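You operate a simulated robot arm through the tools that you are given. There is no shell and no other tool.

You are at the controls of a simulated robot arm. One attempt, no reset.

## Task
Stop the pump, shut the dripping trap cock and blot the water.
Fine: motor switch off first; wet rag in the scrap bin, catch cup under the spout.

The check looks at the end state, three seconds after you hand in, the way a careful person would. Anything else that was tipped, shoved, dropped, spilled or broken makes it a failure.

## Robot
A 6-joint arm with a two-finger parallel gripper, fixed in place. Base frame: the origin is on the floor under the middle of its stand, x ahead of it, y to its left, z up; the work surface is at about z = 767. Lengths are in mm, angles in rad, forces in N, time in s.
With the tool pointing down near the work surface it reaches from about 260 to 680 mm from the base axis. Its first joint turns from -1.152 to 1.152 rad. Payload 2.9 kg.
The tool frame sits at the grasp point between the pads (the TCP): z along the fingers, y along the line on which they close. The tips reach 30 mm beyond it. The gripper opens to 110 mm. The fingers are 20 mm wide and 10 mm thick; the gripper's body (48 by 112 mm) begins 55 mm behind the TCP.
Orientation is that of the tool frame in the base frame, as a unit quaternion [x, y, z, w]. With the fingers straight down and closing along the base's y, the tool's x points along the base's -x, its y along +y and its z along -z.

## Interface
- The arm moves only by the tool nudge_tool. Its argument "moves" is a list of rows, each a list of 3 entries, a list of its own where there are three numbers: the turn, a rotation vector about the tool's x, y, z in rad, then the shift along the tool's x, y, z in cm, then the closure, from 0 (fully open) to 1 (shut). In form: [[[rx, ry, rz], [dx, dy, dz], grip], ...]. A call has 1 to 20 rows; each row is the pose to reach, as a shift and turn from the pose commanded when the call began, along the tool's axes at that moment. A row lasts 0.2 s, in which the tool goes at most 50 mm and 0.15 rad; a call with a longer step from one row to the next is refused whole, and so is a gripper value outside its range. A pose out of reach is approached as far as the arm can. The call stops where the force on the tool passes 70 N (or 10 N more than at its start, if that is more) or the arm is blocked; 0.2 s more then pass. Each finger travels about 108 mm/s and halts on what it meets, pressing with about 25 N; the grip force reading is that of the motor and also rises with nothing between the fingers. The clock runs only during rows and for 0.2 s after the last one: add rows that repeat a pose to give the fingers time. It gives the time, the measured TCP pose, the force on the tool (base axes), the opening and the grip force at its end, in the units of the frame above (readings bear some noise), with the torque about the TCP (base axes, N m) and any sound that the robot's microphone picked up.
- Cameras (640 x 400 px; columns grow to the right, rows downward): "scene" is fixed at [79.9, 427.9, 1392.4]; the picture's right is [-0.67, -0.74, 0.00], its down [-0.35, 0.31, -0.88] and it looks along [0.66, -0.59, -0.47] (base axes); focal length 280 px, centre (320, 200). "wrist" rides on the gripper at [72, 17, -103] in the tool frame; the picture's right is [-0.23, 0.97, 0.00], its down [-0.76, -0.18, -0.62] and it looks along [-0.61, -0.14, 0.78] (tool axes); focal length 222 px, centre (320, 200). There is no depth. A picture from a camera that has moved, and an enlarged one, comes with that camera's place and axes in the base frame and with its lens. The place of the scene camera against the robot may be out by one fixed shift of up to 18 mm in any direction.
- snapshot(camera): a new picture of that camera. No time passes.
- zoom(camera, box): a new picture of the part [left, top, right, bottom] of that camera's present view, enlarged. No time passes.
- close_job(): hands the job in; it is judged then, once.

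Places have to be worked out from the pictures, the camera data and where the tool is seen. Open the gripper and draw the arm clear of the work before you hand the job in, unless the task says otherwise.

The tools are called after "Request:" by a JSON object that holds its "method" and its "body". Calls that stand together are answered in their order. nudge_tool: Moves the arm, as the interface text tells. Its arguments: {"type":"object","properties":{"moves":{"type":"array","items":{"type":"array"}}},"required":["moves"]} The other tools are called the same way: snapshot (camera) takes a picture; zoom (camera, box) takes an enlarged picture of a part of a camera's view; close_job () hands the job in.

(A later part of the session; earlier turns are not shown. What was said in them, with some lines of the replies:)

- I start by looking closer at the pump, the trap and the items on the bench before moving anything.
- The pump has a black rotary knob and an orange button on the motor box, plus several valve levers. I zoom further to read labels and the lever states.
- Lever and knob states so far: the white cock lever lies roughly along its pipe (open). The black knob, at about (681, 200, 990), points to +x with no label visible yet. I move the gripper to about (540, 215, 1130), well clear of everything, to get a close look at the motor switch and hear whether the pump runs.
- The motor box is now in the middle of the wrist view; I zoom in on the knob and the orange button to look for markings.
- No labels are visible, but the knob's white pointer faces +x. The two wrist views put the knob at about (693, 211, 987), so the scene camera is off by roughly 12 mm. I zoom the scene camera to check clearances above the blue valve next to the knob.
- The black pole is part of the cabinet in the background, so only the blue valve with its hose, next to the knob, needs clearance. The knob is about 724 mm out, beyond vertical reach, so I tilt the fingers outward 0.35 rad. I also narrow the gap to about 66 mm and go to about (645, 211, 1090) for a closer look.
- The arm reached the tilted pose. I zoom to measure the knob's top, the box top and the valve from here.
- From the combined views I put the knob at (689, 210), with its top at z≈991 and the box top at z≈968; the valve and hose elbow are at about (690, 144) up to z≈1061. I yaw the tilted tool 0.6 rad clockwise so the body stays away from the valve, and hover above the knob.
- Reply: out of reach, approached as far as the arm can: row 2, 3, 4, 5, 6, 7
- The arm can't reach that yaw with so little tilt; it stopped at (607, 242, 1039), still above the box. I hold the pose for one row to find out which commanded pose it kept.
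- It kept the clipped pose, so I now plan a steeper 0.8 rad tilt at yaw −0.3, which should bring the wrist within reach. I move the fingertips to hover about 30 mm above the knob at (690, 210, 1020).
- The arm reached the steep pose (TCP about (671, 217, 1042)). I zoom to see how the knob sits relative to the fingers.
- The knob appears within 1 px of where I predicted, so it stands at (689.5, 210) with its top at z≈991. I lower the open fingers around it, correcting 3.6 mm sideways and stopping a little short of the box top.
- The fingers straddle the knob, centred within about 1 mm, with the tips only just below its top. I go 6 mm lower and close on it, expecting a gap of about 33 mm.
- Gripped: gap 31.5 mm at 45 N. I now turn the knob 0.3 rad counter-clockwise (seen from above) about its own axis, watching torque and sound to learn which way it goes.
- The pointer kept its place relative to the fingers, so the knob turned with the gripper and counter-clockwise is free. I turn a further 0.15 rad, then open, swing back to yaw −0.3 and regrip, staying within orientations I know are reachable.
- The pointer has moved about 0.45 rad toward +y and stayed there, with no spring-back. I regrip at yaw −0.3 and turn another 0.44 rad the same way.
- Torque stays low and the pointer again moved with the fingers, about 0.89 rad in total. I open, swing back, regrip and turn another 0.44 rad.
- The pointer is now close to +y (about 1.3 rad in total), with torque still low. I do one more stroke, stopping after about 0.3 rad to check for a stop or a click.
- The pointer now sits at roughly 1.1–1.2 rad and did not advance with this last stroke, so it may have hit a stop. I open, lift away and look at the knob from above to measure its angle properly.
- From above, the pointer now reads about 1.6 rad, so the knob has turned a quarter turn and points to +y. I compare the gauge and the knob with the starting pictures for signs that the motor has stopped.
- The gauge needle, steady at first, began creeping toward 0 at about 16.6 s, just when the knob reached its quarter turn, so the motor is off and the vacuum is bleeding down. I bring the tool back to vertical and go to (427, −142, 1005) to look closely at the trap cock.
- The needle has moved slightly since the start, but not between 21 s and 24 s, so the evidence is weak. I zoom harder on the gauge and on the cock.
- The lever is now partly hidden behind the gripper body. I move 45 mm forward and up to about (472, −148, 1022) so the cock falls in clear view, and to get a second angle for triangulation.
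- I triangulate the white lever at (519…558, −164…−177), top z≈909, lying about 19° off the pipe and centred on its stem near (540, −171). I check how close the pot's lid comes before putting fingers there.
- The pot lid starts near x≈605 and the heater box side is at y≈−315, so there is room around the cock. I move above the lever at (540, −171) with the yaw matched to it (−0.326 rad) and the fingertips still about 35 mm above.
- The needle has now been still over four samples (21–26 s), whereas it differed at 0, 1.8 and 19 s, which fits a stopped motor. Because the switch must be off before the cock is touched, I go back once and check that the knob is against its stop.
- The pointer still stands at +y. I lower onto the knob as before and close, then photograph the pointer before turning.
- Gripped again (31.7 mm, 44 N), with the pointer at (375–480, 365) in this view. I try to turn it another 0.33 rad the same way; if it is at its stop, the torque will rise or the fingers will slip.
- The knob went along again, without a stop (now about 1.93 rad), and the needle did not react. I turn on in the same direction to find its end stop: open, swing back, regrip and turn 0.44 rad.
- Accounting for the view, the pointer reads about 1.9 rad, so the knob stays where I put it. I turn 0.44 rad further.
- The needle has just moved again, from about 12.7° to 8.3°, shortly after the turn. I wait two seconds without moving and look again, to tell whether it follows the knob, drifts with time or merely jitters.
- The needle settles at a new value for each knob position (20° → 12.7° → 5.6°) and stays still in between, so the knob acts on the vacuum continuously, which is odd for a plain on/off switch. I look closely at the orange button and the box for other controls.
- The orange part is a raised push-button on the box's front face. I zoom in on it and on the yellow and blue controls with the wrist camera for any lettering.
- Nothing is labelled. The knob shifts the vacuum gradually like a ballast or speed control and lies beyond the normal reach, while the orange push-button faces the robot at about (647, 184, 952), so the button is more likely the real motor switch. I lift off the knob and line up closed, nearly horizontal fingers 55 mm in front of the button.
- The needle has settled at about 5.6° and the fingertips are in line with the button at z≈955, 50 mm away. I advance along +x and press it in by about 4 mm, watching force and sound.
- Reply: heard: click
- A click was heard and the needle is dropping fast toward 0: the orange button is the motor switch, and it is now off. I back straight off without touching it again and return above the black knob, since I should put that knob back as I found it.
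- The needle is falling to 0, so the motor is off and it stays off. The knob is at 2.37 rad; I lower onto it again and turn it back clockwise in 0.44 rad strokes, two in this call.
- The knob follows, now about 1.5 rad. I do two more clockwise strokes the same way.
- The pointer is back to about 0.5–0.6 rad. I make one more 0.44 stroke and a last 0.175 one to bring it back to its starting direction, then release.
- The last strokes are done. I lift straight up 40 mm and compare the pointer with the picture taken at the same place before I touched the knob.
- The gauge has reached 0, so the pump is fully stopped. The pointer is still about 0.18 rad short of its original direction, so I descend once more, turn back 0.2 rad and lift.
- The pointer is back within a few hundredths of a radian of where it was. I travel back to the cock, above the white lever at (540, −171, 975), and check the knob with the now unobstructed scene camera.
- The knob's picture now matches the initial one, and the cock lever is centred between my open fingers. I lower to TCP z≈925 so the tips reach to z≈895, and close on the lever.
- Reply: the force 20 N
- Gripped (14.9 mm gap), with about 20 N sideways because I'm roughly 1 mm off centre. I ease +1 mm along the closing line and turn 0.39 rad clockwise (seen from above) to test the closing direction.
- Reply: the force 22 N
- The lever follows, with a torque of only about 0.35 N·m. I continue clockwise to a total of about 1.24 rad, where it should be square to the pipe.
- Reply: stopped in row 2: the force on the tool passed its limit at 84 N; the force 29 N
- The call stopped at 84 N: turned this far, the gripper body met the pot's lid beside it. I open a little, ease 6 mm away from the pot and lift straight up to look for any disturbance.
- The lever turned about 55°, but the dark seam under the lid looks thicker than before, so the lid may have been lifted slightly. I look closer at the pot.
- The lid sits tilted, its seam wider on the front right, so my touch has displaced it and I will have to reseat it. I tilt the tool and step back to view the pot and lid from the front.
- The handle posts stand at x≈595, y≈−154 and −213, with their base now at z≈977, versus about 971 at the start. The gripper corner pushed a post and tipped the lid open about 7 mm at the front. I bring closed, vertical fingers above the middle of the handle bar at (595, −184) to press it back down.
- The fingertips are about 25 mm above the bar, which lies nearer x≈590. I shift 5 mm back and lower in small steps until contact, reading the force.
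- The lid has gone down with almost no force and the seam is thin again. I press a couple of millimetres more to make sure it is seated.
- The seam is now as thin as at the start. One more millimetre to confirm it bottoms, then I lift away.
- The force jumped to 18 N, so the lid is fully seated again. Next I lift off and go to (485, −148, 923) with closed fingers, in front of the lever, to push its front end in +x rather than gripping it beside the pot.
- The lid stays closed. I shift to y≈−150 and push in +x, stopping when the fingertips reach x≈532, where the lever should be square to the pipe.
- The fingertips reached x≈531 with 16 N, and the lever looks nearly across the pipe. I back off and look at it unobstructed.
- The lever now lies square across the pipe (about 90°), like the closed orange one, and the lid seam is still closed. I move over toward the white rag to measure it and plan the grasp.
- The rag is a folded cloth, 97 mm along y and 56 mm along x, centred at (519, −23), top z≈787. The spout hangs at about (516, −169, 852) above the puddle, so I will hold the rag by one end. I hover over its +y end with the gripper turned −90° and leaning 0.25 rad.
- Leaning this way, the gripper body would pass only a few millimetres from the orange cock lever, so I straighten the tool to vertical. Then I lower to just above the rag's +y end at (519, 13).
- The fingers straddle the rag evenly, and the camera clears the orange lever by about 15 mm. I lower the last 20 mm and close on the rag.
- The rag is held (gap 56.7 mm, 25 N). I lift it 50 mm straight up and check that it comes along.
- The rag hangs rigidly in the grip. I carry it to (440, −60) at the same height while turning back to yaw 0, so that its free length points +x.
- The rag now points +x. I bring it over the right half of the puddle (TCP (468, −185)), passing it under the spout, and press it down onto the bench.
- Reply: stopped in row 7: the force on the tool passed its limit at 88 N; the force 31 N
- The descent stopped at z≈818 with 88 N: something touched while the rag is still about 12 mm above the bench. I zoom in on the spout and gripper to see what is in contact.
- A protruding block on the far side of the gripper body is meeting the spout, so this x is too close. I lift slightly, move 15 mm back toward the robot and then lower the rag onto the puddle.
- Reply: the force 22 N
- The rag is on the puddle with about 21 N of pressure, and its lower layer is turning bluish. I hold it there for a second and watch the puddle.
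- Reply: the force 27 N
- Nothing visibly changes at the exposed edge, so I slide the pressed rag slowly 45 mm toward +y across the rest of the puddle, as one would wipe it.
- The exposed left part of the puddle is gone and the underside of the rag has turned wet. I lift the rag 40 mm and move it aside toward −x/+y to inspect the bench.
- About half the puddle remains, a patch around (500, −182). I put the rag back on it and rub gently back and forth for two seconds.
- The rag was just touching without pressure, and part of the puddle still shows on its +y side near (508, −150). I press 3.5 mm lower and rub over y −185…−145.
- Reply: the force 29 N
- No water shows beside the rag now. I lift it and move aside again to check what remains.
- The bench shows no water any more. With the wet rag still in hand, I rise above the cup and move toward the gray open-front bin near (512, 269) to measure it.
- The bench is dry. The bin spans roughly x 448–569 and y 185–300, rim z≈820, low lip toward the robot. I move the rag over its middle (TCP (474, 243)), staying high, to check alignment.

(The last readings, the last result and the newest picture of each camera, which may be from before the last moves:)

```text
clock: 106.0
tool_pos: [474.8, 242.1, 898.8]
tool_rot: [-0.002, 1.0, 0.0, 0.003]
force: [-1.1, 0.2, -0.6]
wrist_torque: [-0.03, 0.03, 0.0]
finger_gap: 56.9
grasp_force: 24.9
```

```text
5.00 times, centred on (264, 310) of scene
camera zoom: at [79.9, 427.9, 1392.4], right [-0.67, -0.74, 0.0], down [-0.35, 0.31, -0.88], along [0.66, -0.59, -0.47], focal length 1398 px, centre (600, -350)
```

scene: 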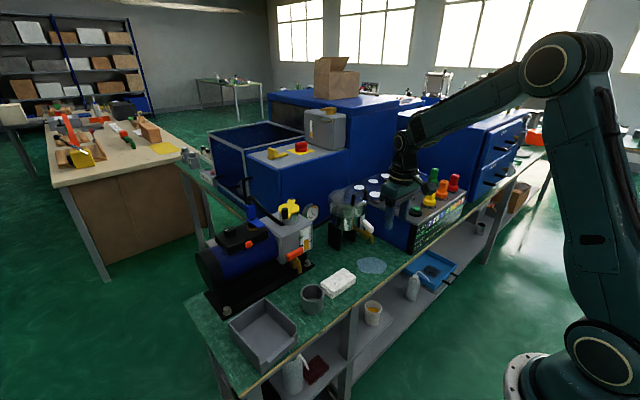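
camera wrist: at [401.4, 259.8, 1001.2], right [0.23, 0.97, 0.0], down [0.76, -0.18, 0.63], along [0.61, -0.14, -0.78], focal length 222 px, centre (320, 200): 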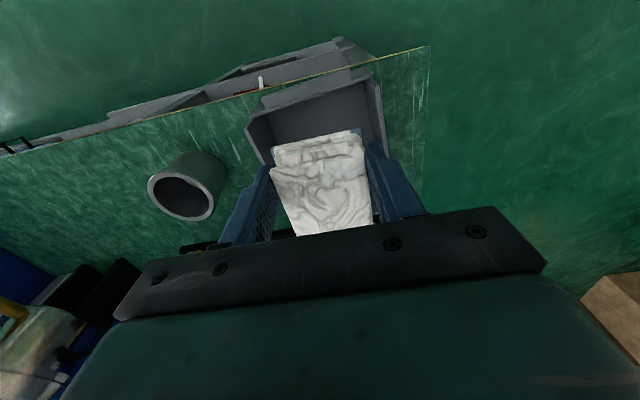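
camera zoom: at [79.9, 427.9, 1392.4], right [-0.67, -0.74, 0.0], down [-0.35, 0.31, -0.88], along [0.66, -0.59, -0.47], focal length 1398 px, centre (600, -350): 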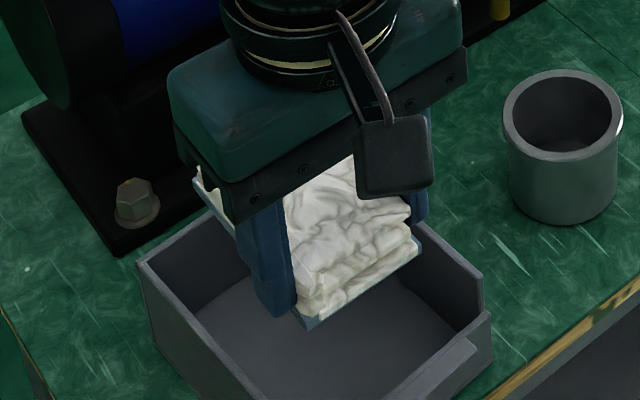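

The rag is well inside the bin outline. I lower so its underside is about 35 mm above the bin floor, with the fingertips barely at rim height, and open just enough to drop it.

Request:
{"method": "nudge_tool", "body": {"moves": [[[0, 0, 0], [0.4, 0.05, 1.5], 0.65], [[0, 0, 0], [0.4, 0.05, 3.0], 0.65], [[0, 0, 0], [0.4, 0.05, 4.5], 0.65], [[0, 0, 0], [0.4, 0.05, 5.4], 0.65], [[0, 0, 0], [0.4, 0.05, 5.4], 0.65], [[0, 0, 0], [0.4, 0.05, 5.4], 0.42], [[0, 0, 0], [0.4, 0.05, 5.4], 0.38], [[0, 0, 0], [0.4, 0.05, 5.4], 0.38]]}}

Request:
{"method": "zoom", "body": {"camera": "scene", "box": [200, 270, 328, 350]}}

Request:
{"method": "snapshot", "body": {"camera": "wrist"}}

```text
clock: 107.8
tool_pos: [469.6, 240.9, 845.1]
tool_rot: [-0.001, 1.0, -0.001, 0.004]
force: [-0.9, -0.4, 0.4]
wrist_torque: [0.02, -0.01, 0.06]
finger_gap: 68.2
grasp_force: 0.0
```

```text
5.00 times, centred on (264, 310) of scene
camera zoom: at [79.9, 427.9, 1392.4], right [-0.67, -0.74, 0.0], down [-0.35, 0.31, -0.88], along [0.66, -0.59, -0.47], focal length 1398 px, centre (600, -350)
```

zoom: 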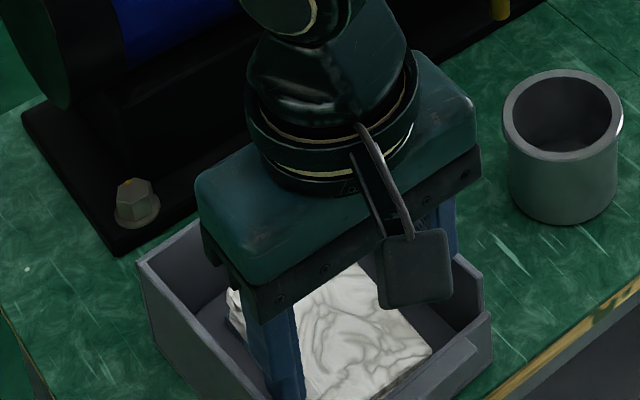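

```text
taken
camera wrist: at [396.9, 258.5, 947.0], right [0.23, 0.97, 0.0], down [0.76, -0.18, 0.63], along [0.61, -0.14, -0.78], focal length 222 px, centre (320, 200)
```

wrist: 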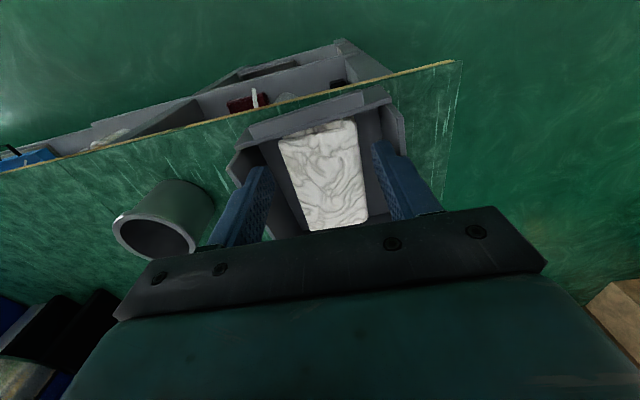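

The wet rag lies flat inside the bin. I lift straight out and move to (450, 98, 950) to measure the gray catch cup near (505, 85).

Request:
{"method": "nudge_tool", "body": {"moves": [[[0, 0, 0], [0, 0, -3.5], 0.38], [[0, 0, 0], [0, 0, -7.0], 0.3], [[0, 0, 0], [0, 0, -10.5], 0.1], [[0, 0, 0], [0.5, -3.6, -10.5], 0.0], [[0, 0, 0], [1.0, -7.2, -10.5], 0.0], [[0, 0, 0], [1.5, -10.8, -10.5], 0.0], [[0, 0, 0], [2.0, -14.3, -10.5], 0.0], [[0, 0, 0], [2.0, -14.3, -10.5], 0.0]]}}

Request:
{"method": "snapshot", "body": {"camera": "wrist"}}

Request:
{"method": "zoom", "body": {"camera": "wrist", "box": [240, 90, 400, 190]}}

Request:
{"method": "zoom", "body": {"camera": "scene", "box": [200, 270, 360, 370]}}

```text
clock: 109.6
tool_pos: [450.9, 99.4, 952.0]
tool_rot: [-0.001, 1.0, -0.001, 0.003]
force: [-0.1, 0.2, 0.2]
wrist_torque: [0.03, 0.0, 0.01]
finger_gap: 110.2
grasp_force: 0.0
```

```text
taken
camera wrist: at [377.8, 116.9, 1053.9], right [0.23, 0.97, 0.0], down [0.76, -0.18, 0.63], along [0.61, -0.14, -0.78], focal length 222 px, centre (320, 200)
```

wrist: 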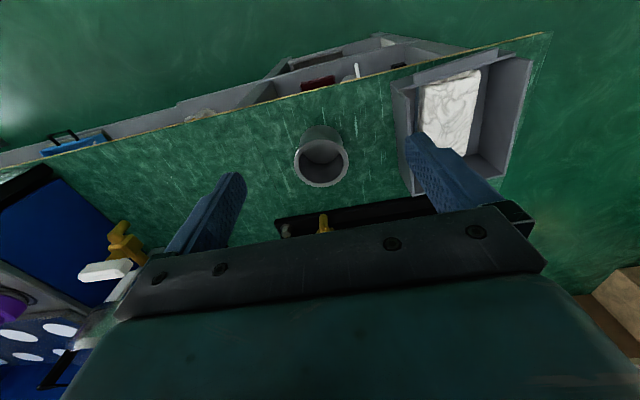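

```text
4.00 times, centred on (320, 140) of wrist
camera zoom: at [377.8, 116.9, 1053.9], right [0.23, 0.97, 0.0], down [0.76, -0.18, 0.63], along [0.61, -0.14, -0.78], focal length 888 px, centre (320, 440)
```

zoom: 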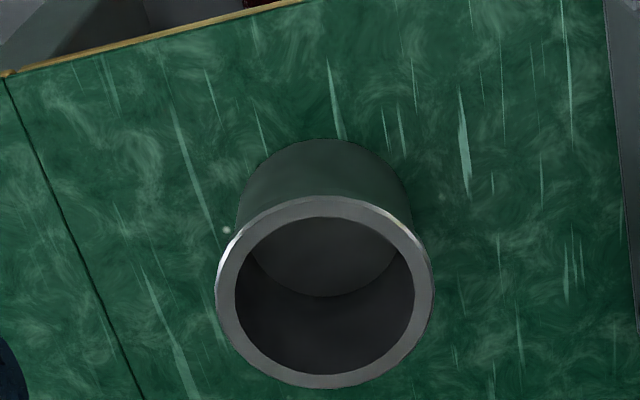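

```text
4.00 times, centred on (280, 320) of scene
camera zoom: at [79.9, 427.9, 1392.4], right [-0.67, -0.74, 0.0], down [-0.35, 0.31, -0.88], along [0.66, -0.59, -0.47], focal length 1118 px, centre (480, -280)
```

zoom: 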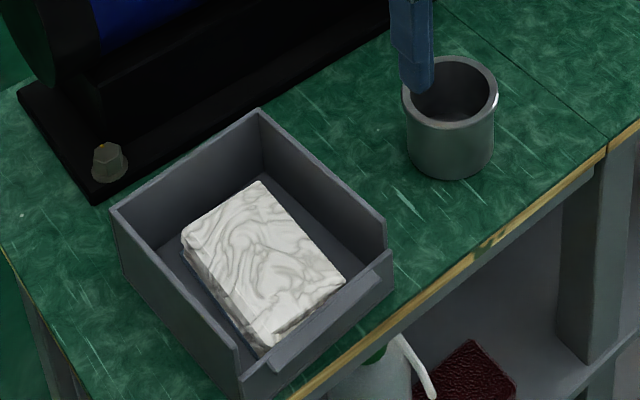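

The rag sits well in the bin. The cup's rim centre is at (510, 87, ≈817), 67 mm across and about 50 mm tall. The spout hangs over the target spot, so I will hold the cup low from the robot's side with the tool tilted 0.8 rad; I go to the pre-grasp at (433, 87, 870).

Request:
{"method": "nudge_tool", "body": {"moves": [[[0, -0.115, 0], [0.26, -0.18, 1.17], 0.05], [[0, -0.23, 0], [0.52, -0.35, 2.34], 0.05], [[0, -0.345, 0], [0.78, -0.53, 3.51], 0.05], [[0, -0.46, 0], [1.05, -0.71, 4.69], 0.05], [[0, -0.575, 0], [1.31, -0.89, 5.86], 0.05], [[0, -0.69, 0], [1.57, -1.06, 7.03], 0.05], [[0, -0.8, 0], [1.83, -1.24, 8.2], 0.05], [[0, -0.8, 0], [1.83, -1.24, 8.2], 0.05]]}}

Request:
{"method": "snapshot", "body": {"camera": "wrist"}}

Request:
{"method": "zoom", "body": {"camera": "scene", "box": [260, 230, 420, 330]}}

```text
clock: 111.4
tool_pos: [432.6, 87.1, 867.8]
tool_rot: [-0.002, 0.92, 0.0, 0.393]
force: [0.2, -0.2, -0.9]
wrist_torque: [0.0, 0.03, 0.0]
finger_gap: 104.2
grasp_force: 0.1
```

```text
taken
camera wrist: at [307.5, 103.8, 886.9], right [0.15, 0.97, 0.16], down [0.08, -0.18, 0.98], along [0.98, -0.14, -0.1], focal length 222 px, centre (320, 200)
```

wrist: 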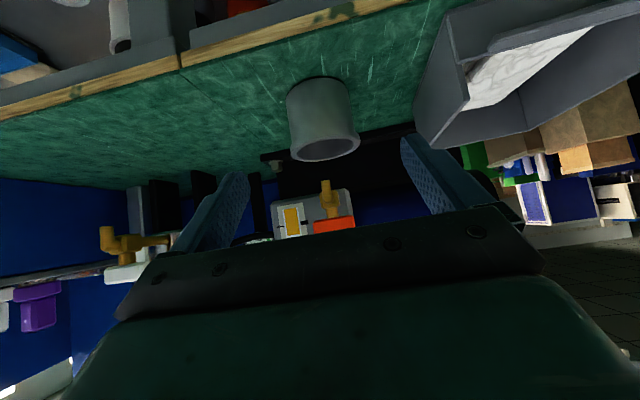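

```text
4.00 times, centred on (340, 280) of scene
camera zoom: at [79.9, 427.9, 1392.4], right [-0.67, -0.74, 0.0], down [-0.35, 0.31, -0.88], along [0.66, -0.59, -0.47], focal length 1118 px, centre (240, -120)
```

zoom: 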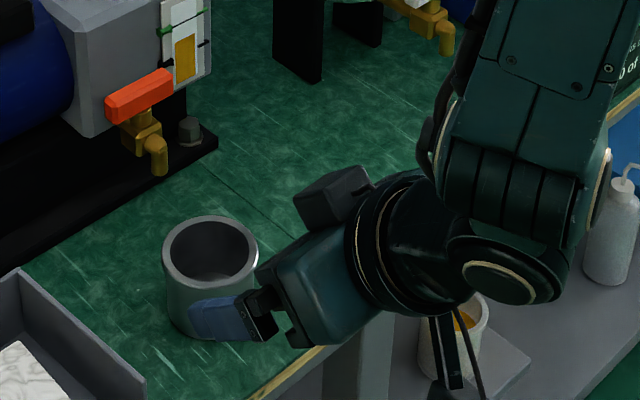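

The cup is centred between the open fingers. I advance 90 mm along the tool axis so the fingers pass on both sides of it.

Request:
{"method": "nudge_tool", "body": {"moves": [[[0, 0, 0], [0, 0, 2.5], 0.05], [[0, 0, 0], [0, 0, 5.0], 0.05], [[0, 0, 0], [0, 0, 7.0], 0.05], [[0, 0, 0], [0, 0, 8.8], 0.05], [[0, 0, 0], [0, 0, 8.8], 0.05]]}}

Request:
{"method": "snapshot", "body": {"camera": "wrist"}}

Request:
{"method": "zoom", "body": {"camera": "scene", "box": [260, 240, 388, 320]}}

```text
clock: 112.6
tool_pos: [497.0, 83.0, 805.4]
tool_rot: [-0.001, 0.92, 0.0, 0.392]
force: [-0.3, 0.0, 0.3]
wrist_torque: [0.04, 0.03, 0.03]
finger_gap: 104.6
grasp_force: 0.0
```

```text
taken
camera wrist: at [372.1, 101.1, 825.2], right [0.16, 0.97, 0.16], down [0.08, -0.18, 0.98], along [0.98, -0.14, -0.1], focal length 222 px, centre (320, 200)
```

wrist: 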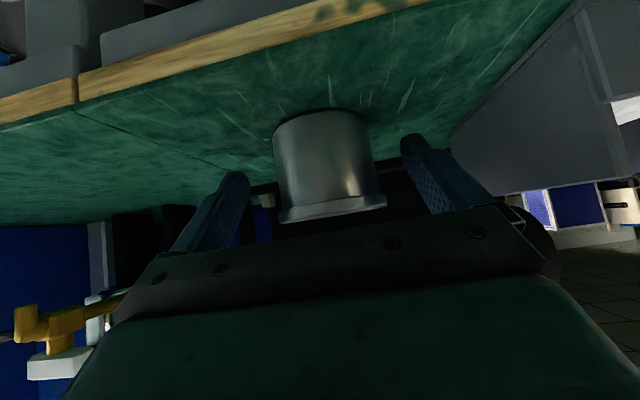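

```text
5.00 times, centred on (324, 280) of scene
camera zoom: at [79.9, 427.9, 1392.4], right [-0.67, -0.74, 0.0], down [-0.35, 0.31, -0.88], along [0.66, -0.59, -0.47], focal length 1398 px, centre (300, -200)
```

zoom: 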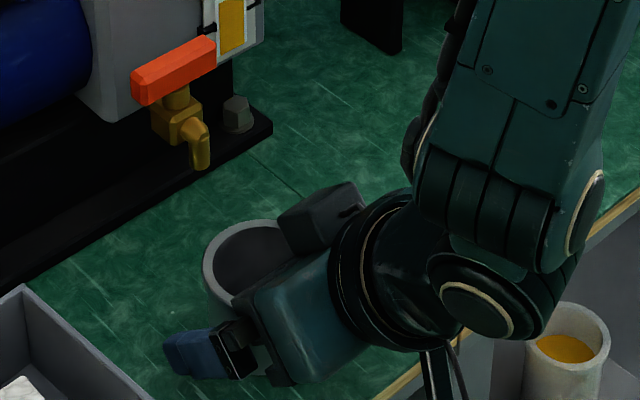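

The cup stands between the fingers, about 2 mm off centre. I correct that and close gently on it.

Request:
{"method": "nudge_tool", "body": {"moves": [[[0, 0, 0], [0, 0.2, 0], 0.15], [[0, 0, 0], [0, 0.2, 0], 0.28], [[0, 0, 0], [0, 0.2, 0], 0.36], [[0, 0, 0], [0, 0.2, 0], 0.42], [[0, 0, 0], [0, 0.2, 0], 0.5], [[0, 0, 0], [0, 0.2, 0], 0.5], [[0, 0, 0], [0, 0.2, 0], 0.5]]}}

Request:
{"method": "zoom", "body": {"camera": "wrist", "box": [220, 90, 420, 215]}}

Request:
{"method": "zoom", "body": {"camera": "scene", "box": [260, 240, 388, 320]}}

```text
clock: 114.2
tool_pos: [496.2, 87.6, 807.2]
tool_rot: [-0.002, 0.92, 0.001, 0.392]
force: [-0.1, 0.7, 1.0]
wrist_torque: [0.05, 0.01, -0.02]
finger_gap: 59.0
grasp_force: 25.2
```

```text
3.20 times, centred on (320, 152) of wrist
camera zoom: at [371.9, 103.9, 825.8], right [0.16, 0.97, 0.16], down [0.08, -0.18, 0.98], along [0.98, -0.14, -0.1], focal length 711 px, centre (320, 352)
```

zoom: 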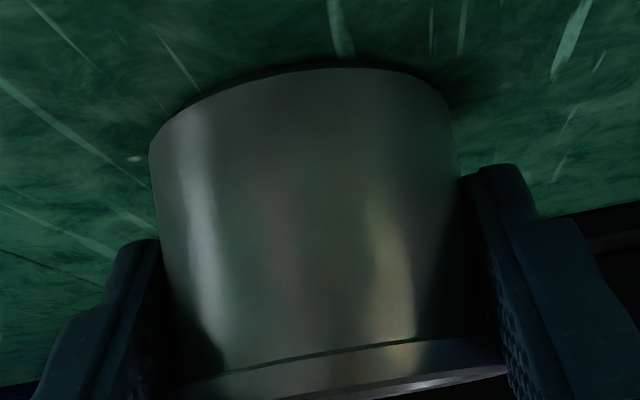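

```text
5.00 times, centred on (324, 280) of scene
camera zoom: at [79.9, 427.9, 1392.4], right [-0.67, -0.74, 0.0], down [-0.35, 0.31, -0.88], along [0.66, -0.59, -0.47], focal length 1398 px, centre (300, -200)
```

zoom: 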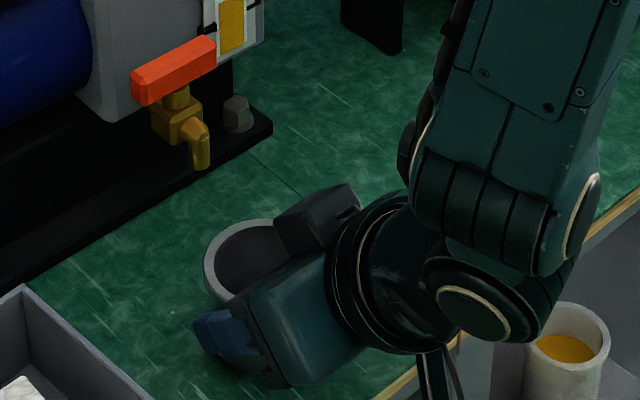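

The cup is held (59 mm, 25 N). I lift it 16 mm, draw back 10 mm, carry it along −y, then bring it in under the spout and stop just above the bench to check the alignment.

Request:
{"method": "nudge_tool", "body": {"moves": [[[0, 0, 0], [-0.57, 0, -0.56], 0.5], [[0, 0, 0], [-0.45, 0, -1.83], 0.5], [[0, 0, 0], [-0.45, -4.28, -1.83], 0.5], [[0, 0, 0], [-0.45, -8.57, -1.83], 0.5], [[0, 0, 0], [-0.45, -12.85, -1.83], 0.5], [[0, 0, 0], [-0.45, -17.13, -1.83], 0.5], [[0, 0, 0], [-0.45, -21.42, -1.83], 0.5], [[0, 0, 0], [-0.45, -25.7, -1.83], 0.5], [[0, 0, 0], [-0.45, -25.7, -1.83], 0.5]]}}

Request:
{"method": "snapshot", "body": {"camera": "wrist"}}

Request:
{"method": "zoom", "body": {"camera": "scene", "box": [320, 205, 448, 285]}}

```text
clock: 116.2
tool_pos: [488.4, -165.9, 822.2]
tool_rot: [-0.002, 0.92, 0.0, 0.392]
force: [-0.1, -0.1, -0.7]
wrist_torque: [-0.02, 0.02, 0.02]
finger_gap: 58.9
grasp_force: 25.5
```

```text
taken
camera wrist: at [363.3, -149.4, 840.8], right [0.15, 0.97, 0.16], down [0.08, -0.18, 0.98], along [0.98, -0.14, -0.1], focal length 222 px, centre (320, 200)
```

wrist: 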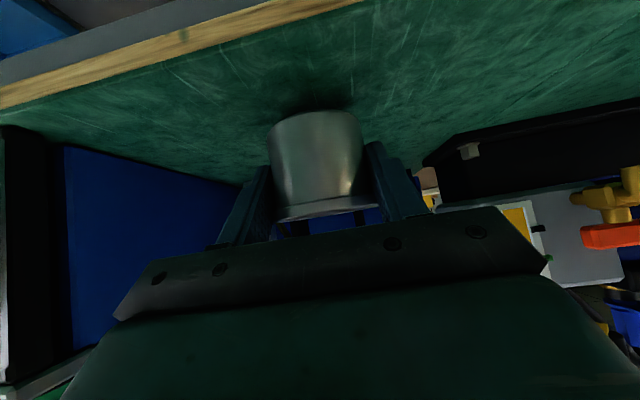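

```text
5.00 times, centred on (384, 245) of scene
camera zoom: at [80.0, 427.8, 1392.4], right [-0.67, -0.74, 0.0], down [-0.35, 0.31, -0.88], along [0.66, -0.59, -0.47], focal length 1398 px, centre (0, -25)
```

zoom: 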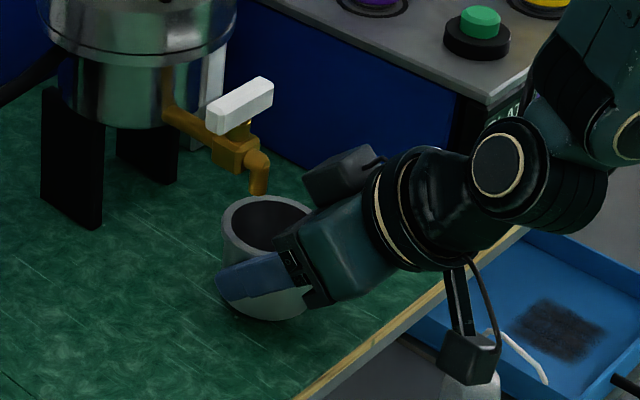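

The cup is now at about (502, −166), its rim 19 mm below the spout outlet. I move 14 mm further in and 4 mm to −y, then lower it to the bench.

Request:
{"method": "nudge_tool", "body": {"moves": [[[0, 0, 0], [-0.5, -0.18, 0.52], 0.5], [[0, 0, 0], [-1.0, -0.36, 1.03], 0.5], [[0, 0, 0], [-0.42, -0.36, 1.58], 0.5], [[0, 0, 0], [0.04, -0.36, 2.04], 0.5], [[0, 0, 0], [0.04, -0.36, 2.04], 0.5]]}}

Request:
{"method": "zoom", "body": {"camera": "scene", "box": [330, 215, 410, 265]}}

Request:
{"method": "snapshot", "body": {"camera": "wrist"}}

```text
clock: 117.4
tool_pos: [501.6, -172.6, 809.2]
tool_rot: [-0.001, 0.92, -0.002, 0.392]
force: [-0.5, 0.4, -0.8]
wrist_torque: [-0.01, -0.01, 0.03]
finger_gap: 59.1
grasp_force: 24.7
```

```text
8.00 times, centred on (370, 240) of scene
camera zoom: at [79.9, 427.9, 1392.4], right [-0.67, -0.74, 0.0], down [-0.35, 0.31, -0.88], along [0.66, -0.59, -0.47], focal length 2236 px, centre (-80, -120)
```

zoom: 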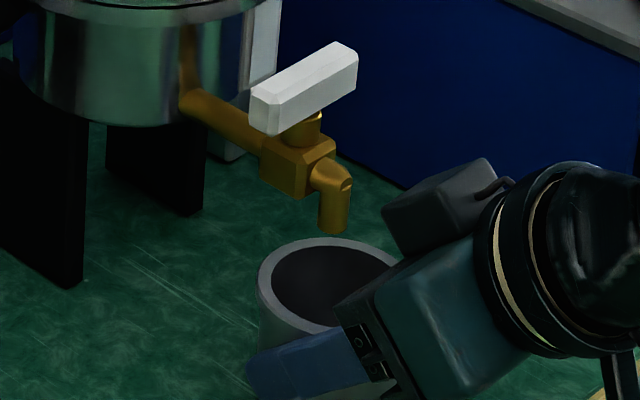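

```text
taken
camera wrist: at [376.5, -155.2, 827.7], right [0.16, 0.97, 0.16], down [0.08, -0.18, 0.98], along [0.98, -0.14, -0.1], focal length 222 px, centre (320, 200)
```

wrist: 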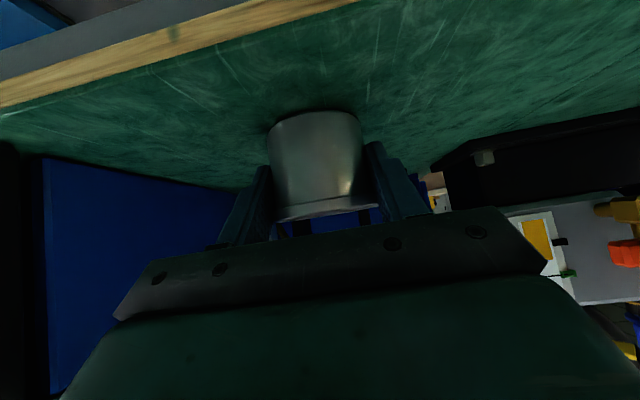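

The spout's drop line falls within about 5 mm of the cup's centre, well inside its 56 mm opening. I lower the last 2 mm until it rests on the bench and open the fingers.

Request:
{"method": "nudge_tool", "body": {"moves": [[[0, 0, 0], [0.07, 0, 0.07], 0.5], [[0, 0, 0], [0.15, 0, 0.15], 0.5], [[0, 0, 0], [0.15, 0, 0.15], 0.44], [[0, 0, 0], [0.15, 0, 0.15], 0.36], [[0, 0, 0], [0.15, 0, 0.15], 0.26], [[0, 0, 0], [0.15, 0, 0.15], 0.18], [[0, 0, 0], [0.15, 0, 0.15], 0.18]]}}

Request:
{"method": "snapshot", "body": {"camera": "wrist"}}

Request:
{"method": "zoom", "body": {"camera": "scene", "box": [330, 215, 410, 265]}}

```text
clock: 119.0
tool_pos: [500.6, -171.8, 806.2]
tool_rot: [-0.001, 0.92, 0.0, 0.392]
force: [-0.2, 0.8, 0.3]
wrist_torque: [0.02, 0.02, 0.0]
finger_gap: 90.0
grasp_force: 0.0
```

```text
taken
camera wrist: at [375.9, -155.0, 825.3], right [0.16, 0.97, 0.16], down [0.08, -0.18, 0.98], along [0.98, -0.14, -0.1], focal length 222 px, centre (320, 200)
```

wrist: 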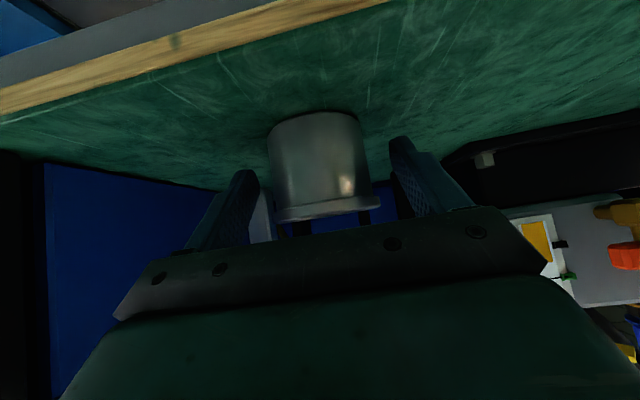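

```text
8.00 times, centred on (370, 240) of scene
camera zoom: at [79.9, 427.9, 1392.4], right [-0.67, -0.74, 0.0], down [-0.35, 0.31, -0.88], along [0.66, -0.59, -0.47], focal length 2236 px, centre (-80, -120)
```

zoom: 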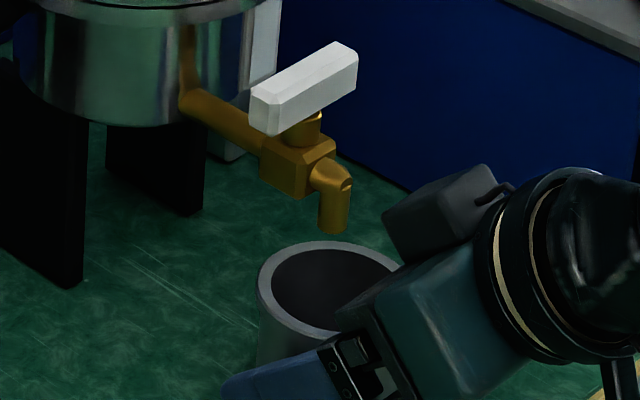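

The cup stands free under the spout. I withdraw backward along the tool axis, well away from cup and spout.

Request:
{"method": "nudge_tool", "body": {"moves": [[[0, 0, 0], [0, 0, -2.0], 0.18], [[0, 0, 0], [0, 0, -4.5], 0.15], [[0, 0, 0], [0, 0, -8.0], 0.1], [[0, 0, 0], [0, 0, -11.0], 0.0], [[0, 0.14, 0], [-2.0, 1.0, -13.5], 0.0], [[0, 0.28, 0], [-4.5, 2.5, -15.5], 0.0], [[0, 0.42, 0], [-7.5, 4.5, -16.5], 0.0], [[0, 0.56, 0], [-10.5, 7.0, -16.5], 0.0], [[0, 0.68, 0], [-12.5, 10.0, -16.5], 0.0], [[0, 0.8, 0], [-13.5, 13.0, -16.5], 0.0], [[0, 0.8, 0], [-13.5, 13.0, -16.5], 0.0]]}}

Request:
{"method": "snapshot", "body": {"camera": "scene"}}

Request:
{"method": "zoom", "body": {"camera": "scene", "box": [320, 190, 416, 250]}}

Request:
{"method": "zoom", "body": {"camera": "scene", "box": [200, 180, 360, 280]}}

Request:
{"method": "snapshot", "body": {"camera": "wrist"}}

```text
clock: 121.4
tool_pos: [474.6, -41.4, 1019.6]
tool_rot: [-0.001, 1.0, -0.001, 0.002]
force: [0.6, 0.5, 0.3]
wrist_torque: [-0.02, 0.0, -0.01]
finger_gap: 110.1
grasp_force: 0.0
```

```text
taken
```

scene: 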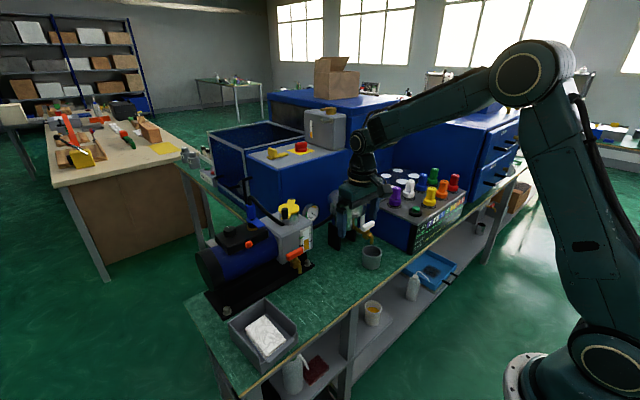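

```text
6.67 times, centred on (368, 220) of scene
camera zoom: at [79.9, 427.9, 1392.4], right [-0.67, -0.74, 0.0], down [-0.35, 0.31, -0.88], along [0.66, -0.59, -0.47], focal length 1864 px, centre (0, 67)
```

zoom: 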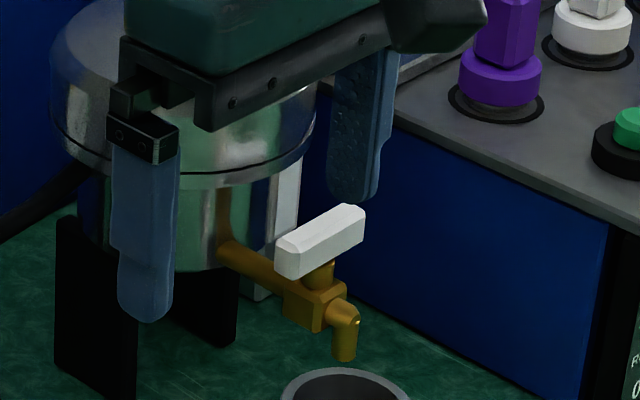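

```text
4.00 times, centred on (280, 230) of scene
camera zoom: at [79.9, 427.9, 1392.4], right [-0.67, -0.74, 0.0], down [-0.35, 0.31, -0.88], along [0.66, -0.59, -0.47], focal length 1118 px, centre (480, 80)
```

zoom: 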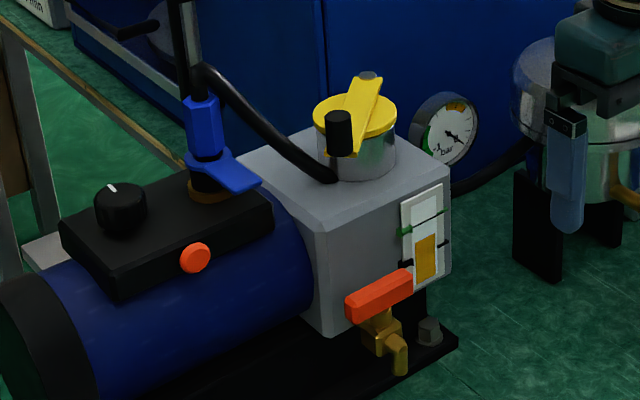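

```text
taken
camera wrist: at [401.7, -23.7, 1121.8], right [0.23, 0.97, 0.0], down [0.76, -0.18, 0.63], along [0.61, -0.14, -0.78], focal length 222 px, centre (320, 200)
```

wrist: 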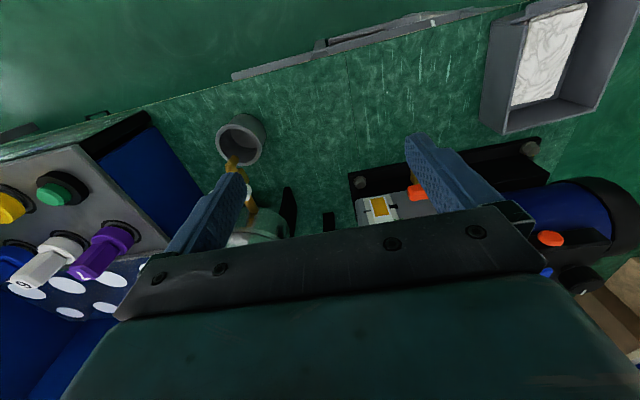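

Everything looks in place: lever across the pipe, lid closed, gauge at 0, rag in the bin, cup under the spout. I take a last close look at the bench around the cup, the cock and the bin.

Request:
{"method": "zoom", "body": {"camera": "wrist", "box": [180, 80, 340, 180]}}

Request:
{"method": "zoom", "body": {"camera": "scene", "box": [310, 225, 438, 305]}}

Request:
{"method": "zoom", "body": {"camera": "scene", "box": [298, 200, 322, 215]}}

Request:
{"method": "zoom", "body": {"camera": "scene", "box": [200, 270, 360, 370]}}

```text
4.00 times, centred on (260, 130) of wrist
camera zoom: at [401.7, -23.7, 1121.8], right [0.23, 0.97, 0.0], down [0.76, -0.18, 0.63], along [0.61, -0.14, -0.78], focal length 888 px, centre (560, 480)
```

zoom: 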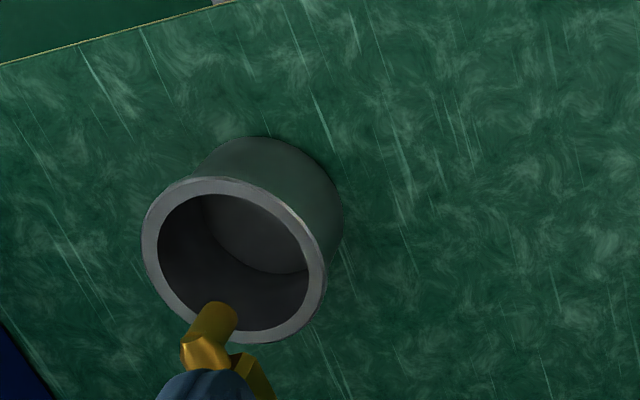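

```text
5.00 times, centred on (374, 265) of scene
camera zoom: at [79.9, 427.9, 1392.4], right [-0.67, -0.74, 0.0], down [-0.35, 0.31, -0.88], along [0.66, -0.59, -0.47], focal length 1398 px, centre (50, -125)
```

zoom: 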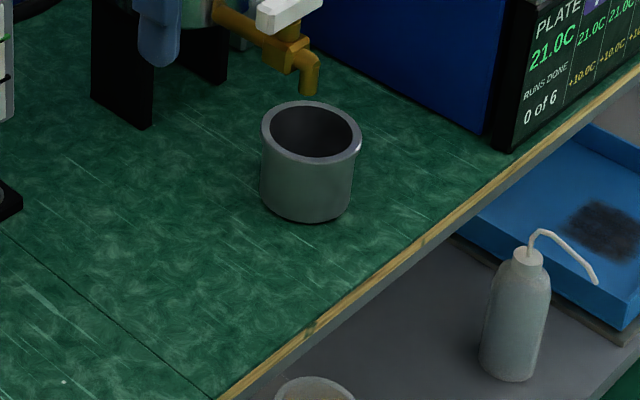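

```text
16.00 times, centred on (310, 208) of scene
camera zoom: at [79.9, 427.9, 1392.4], right [-0.67, -0.74, 0.0], down [-0.35, 0.31, -0.88], along [0.66, -0.59, -0.47], focal length 4473 px, centre (480, 80)
```

zoom: 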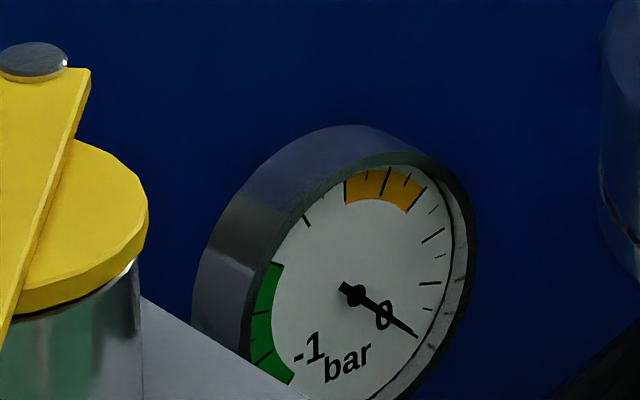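

```text
4.00 times, centred on (280, 320) of scene
camera zoom: at [79.9, 427.9, 1392.4], right [-0.67, -0.74, 0.0], down [-0.35, 0.31, -0.88], along [0.66, -0.59, -0.47], focal length 1118 px, centre (480, -280)
```

zoom: 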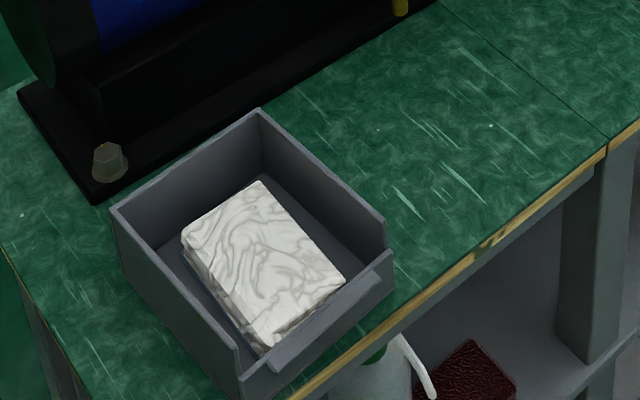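

All checks agree: the bench is dry, the cup stands within about 5 mm of the spout's drop line, the lever is at 90°, the gauge reads 0, the knob is restored and the lid is seated. I draw the open gripper up and back, clear of the work.

Request:
{"method": "nudge_tool", "body": {"moves": [[[0, 0, 0], [0, 0, -4.0], 0.0], [[0, 0, 0], [1.0, 0, -8.0], 0.0], [[0, 0, 0], [2.5, 0, -12.0], 0.0], [[0, 0, 0], [4.5, 0, -16.0], 0.0], [[0, 0, 0], [6.0, 0, -18.0], 0.0], [[0, 0, 0], [6.0, 0, -18.0], 0.0]]}}

Request:
{"method": "snapshot", "body": {"camera": "scene"}}

Request:
{"method": "zoom", "body": {"camera": "scene", "box": [320, 180, 416, 240]}}

```text
clock: 122.8
tool_pos: [415.0, -42.6, 1198.7]
tool_rot: [0.0, 1.0, -0.001, 0.004]
force: [0.6, -1.6, -0.1]
wrist_torque: [-0.01, -0.01, 0.0]
finger_gap: 110.2
grasp_force: 0.0
```

```text
taken
```

scene: 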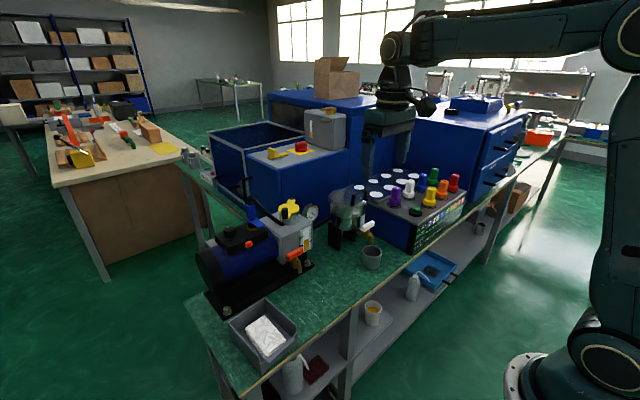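

```text
6.67 times, centred on (368, 210) of scene
camera zoom: at [79.9, 427.9, 1392.4], right [-0.67, -0.74, 0.0], down [-0.35, 0.31, -0.88], along [0.66, -0.59, -0.47], focal length 1864 px, centre (0, 133)
```

zoom: 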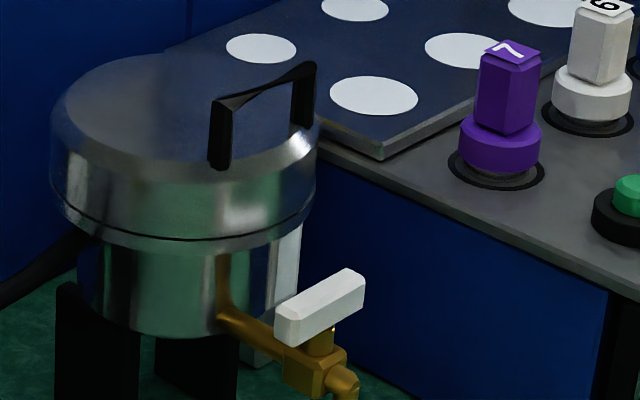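

The arm is clear and the gripper open. The pump is off with the gauge at 0, the trap cock is shut, and the lid is closed. The bench is dry, with the rag in the bin and the cup under the spout, so I hand the job in.

Request:
{"method": "close_job", "body": {}}

```text
The job is handed in.
```

I stopped the pump, shut the trap cock and blotted up the water. The job is handed in. The last pictures show everything in place, but two slips along the way could count against it.

**End state**
- **Motor:** switched off before I touched the cock. I heard the button click and the gauge fell to 0.
- **Trap cock:** the white lever now lies square across the pipe. I pushed it to that angle but did not feel a stop.
- **Water:** no puddle left on the bench.
- **Rag:** the wet rag lies in the gray bin on the bench. The bin has no label, so I took it to be the scrap bin.
- **Catch cup:** it stands upright under the spout, about 5 mm off centre.

**What went wrong on the way**
- **Wrong control first:** I took the black knob on the motor box for the switch and turned it about 135°. The real switch was the orange button. I turned the knob back, and its pointer matches the starting picture.
- **Trap lid bumped:** while turning the cock lever, the gripper hit the lid handle and lifted the lid about 7 mm at the front. I pressed it back down until it seated, and the seam looks as it did at the start.
- **Spout touched:** while I lowered the rag, the gripper pressed on the spout until the arm stopped at 88 N. The spout, cock and trap look unmoved.
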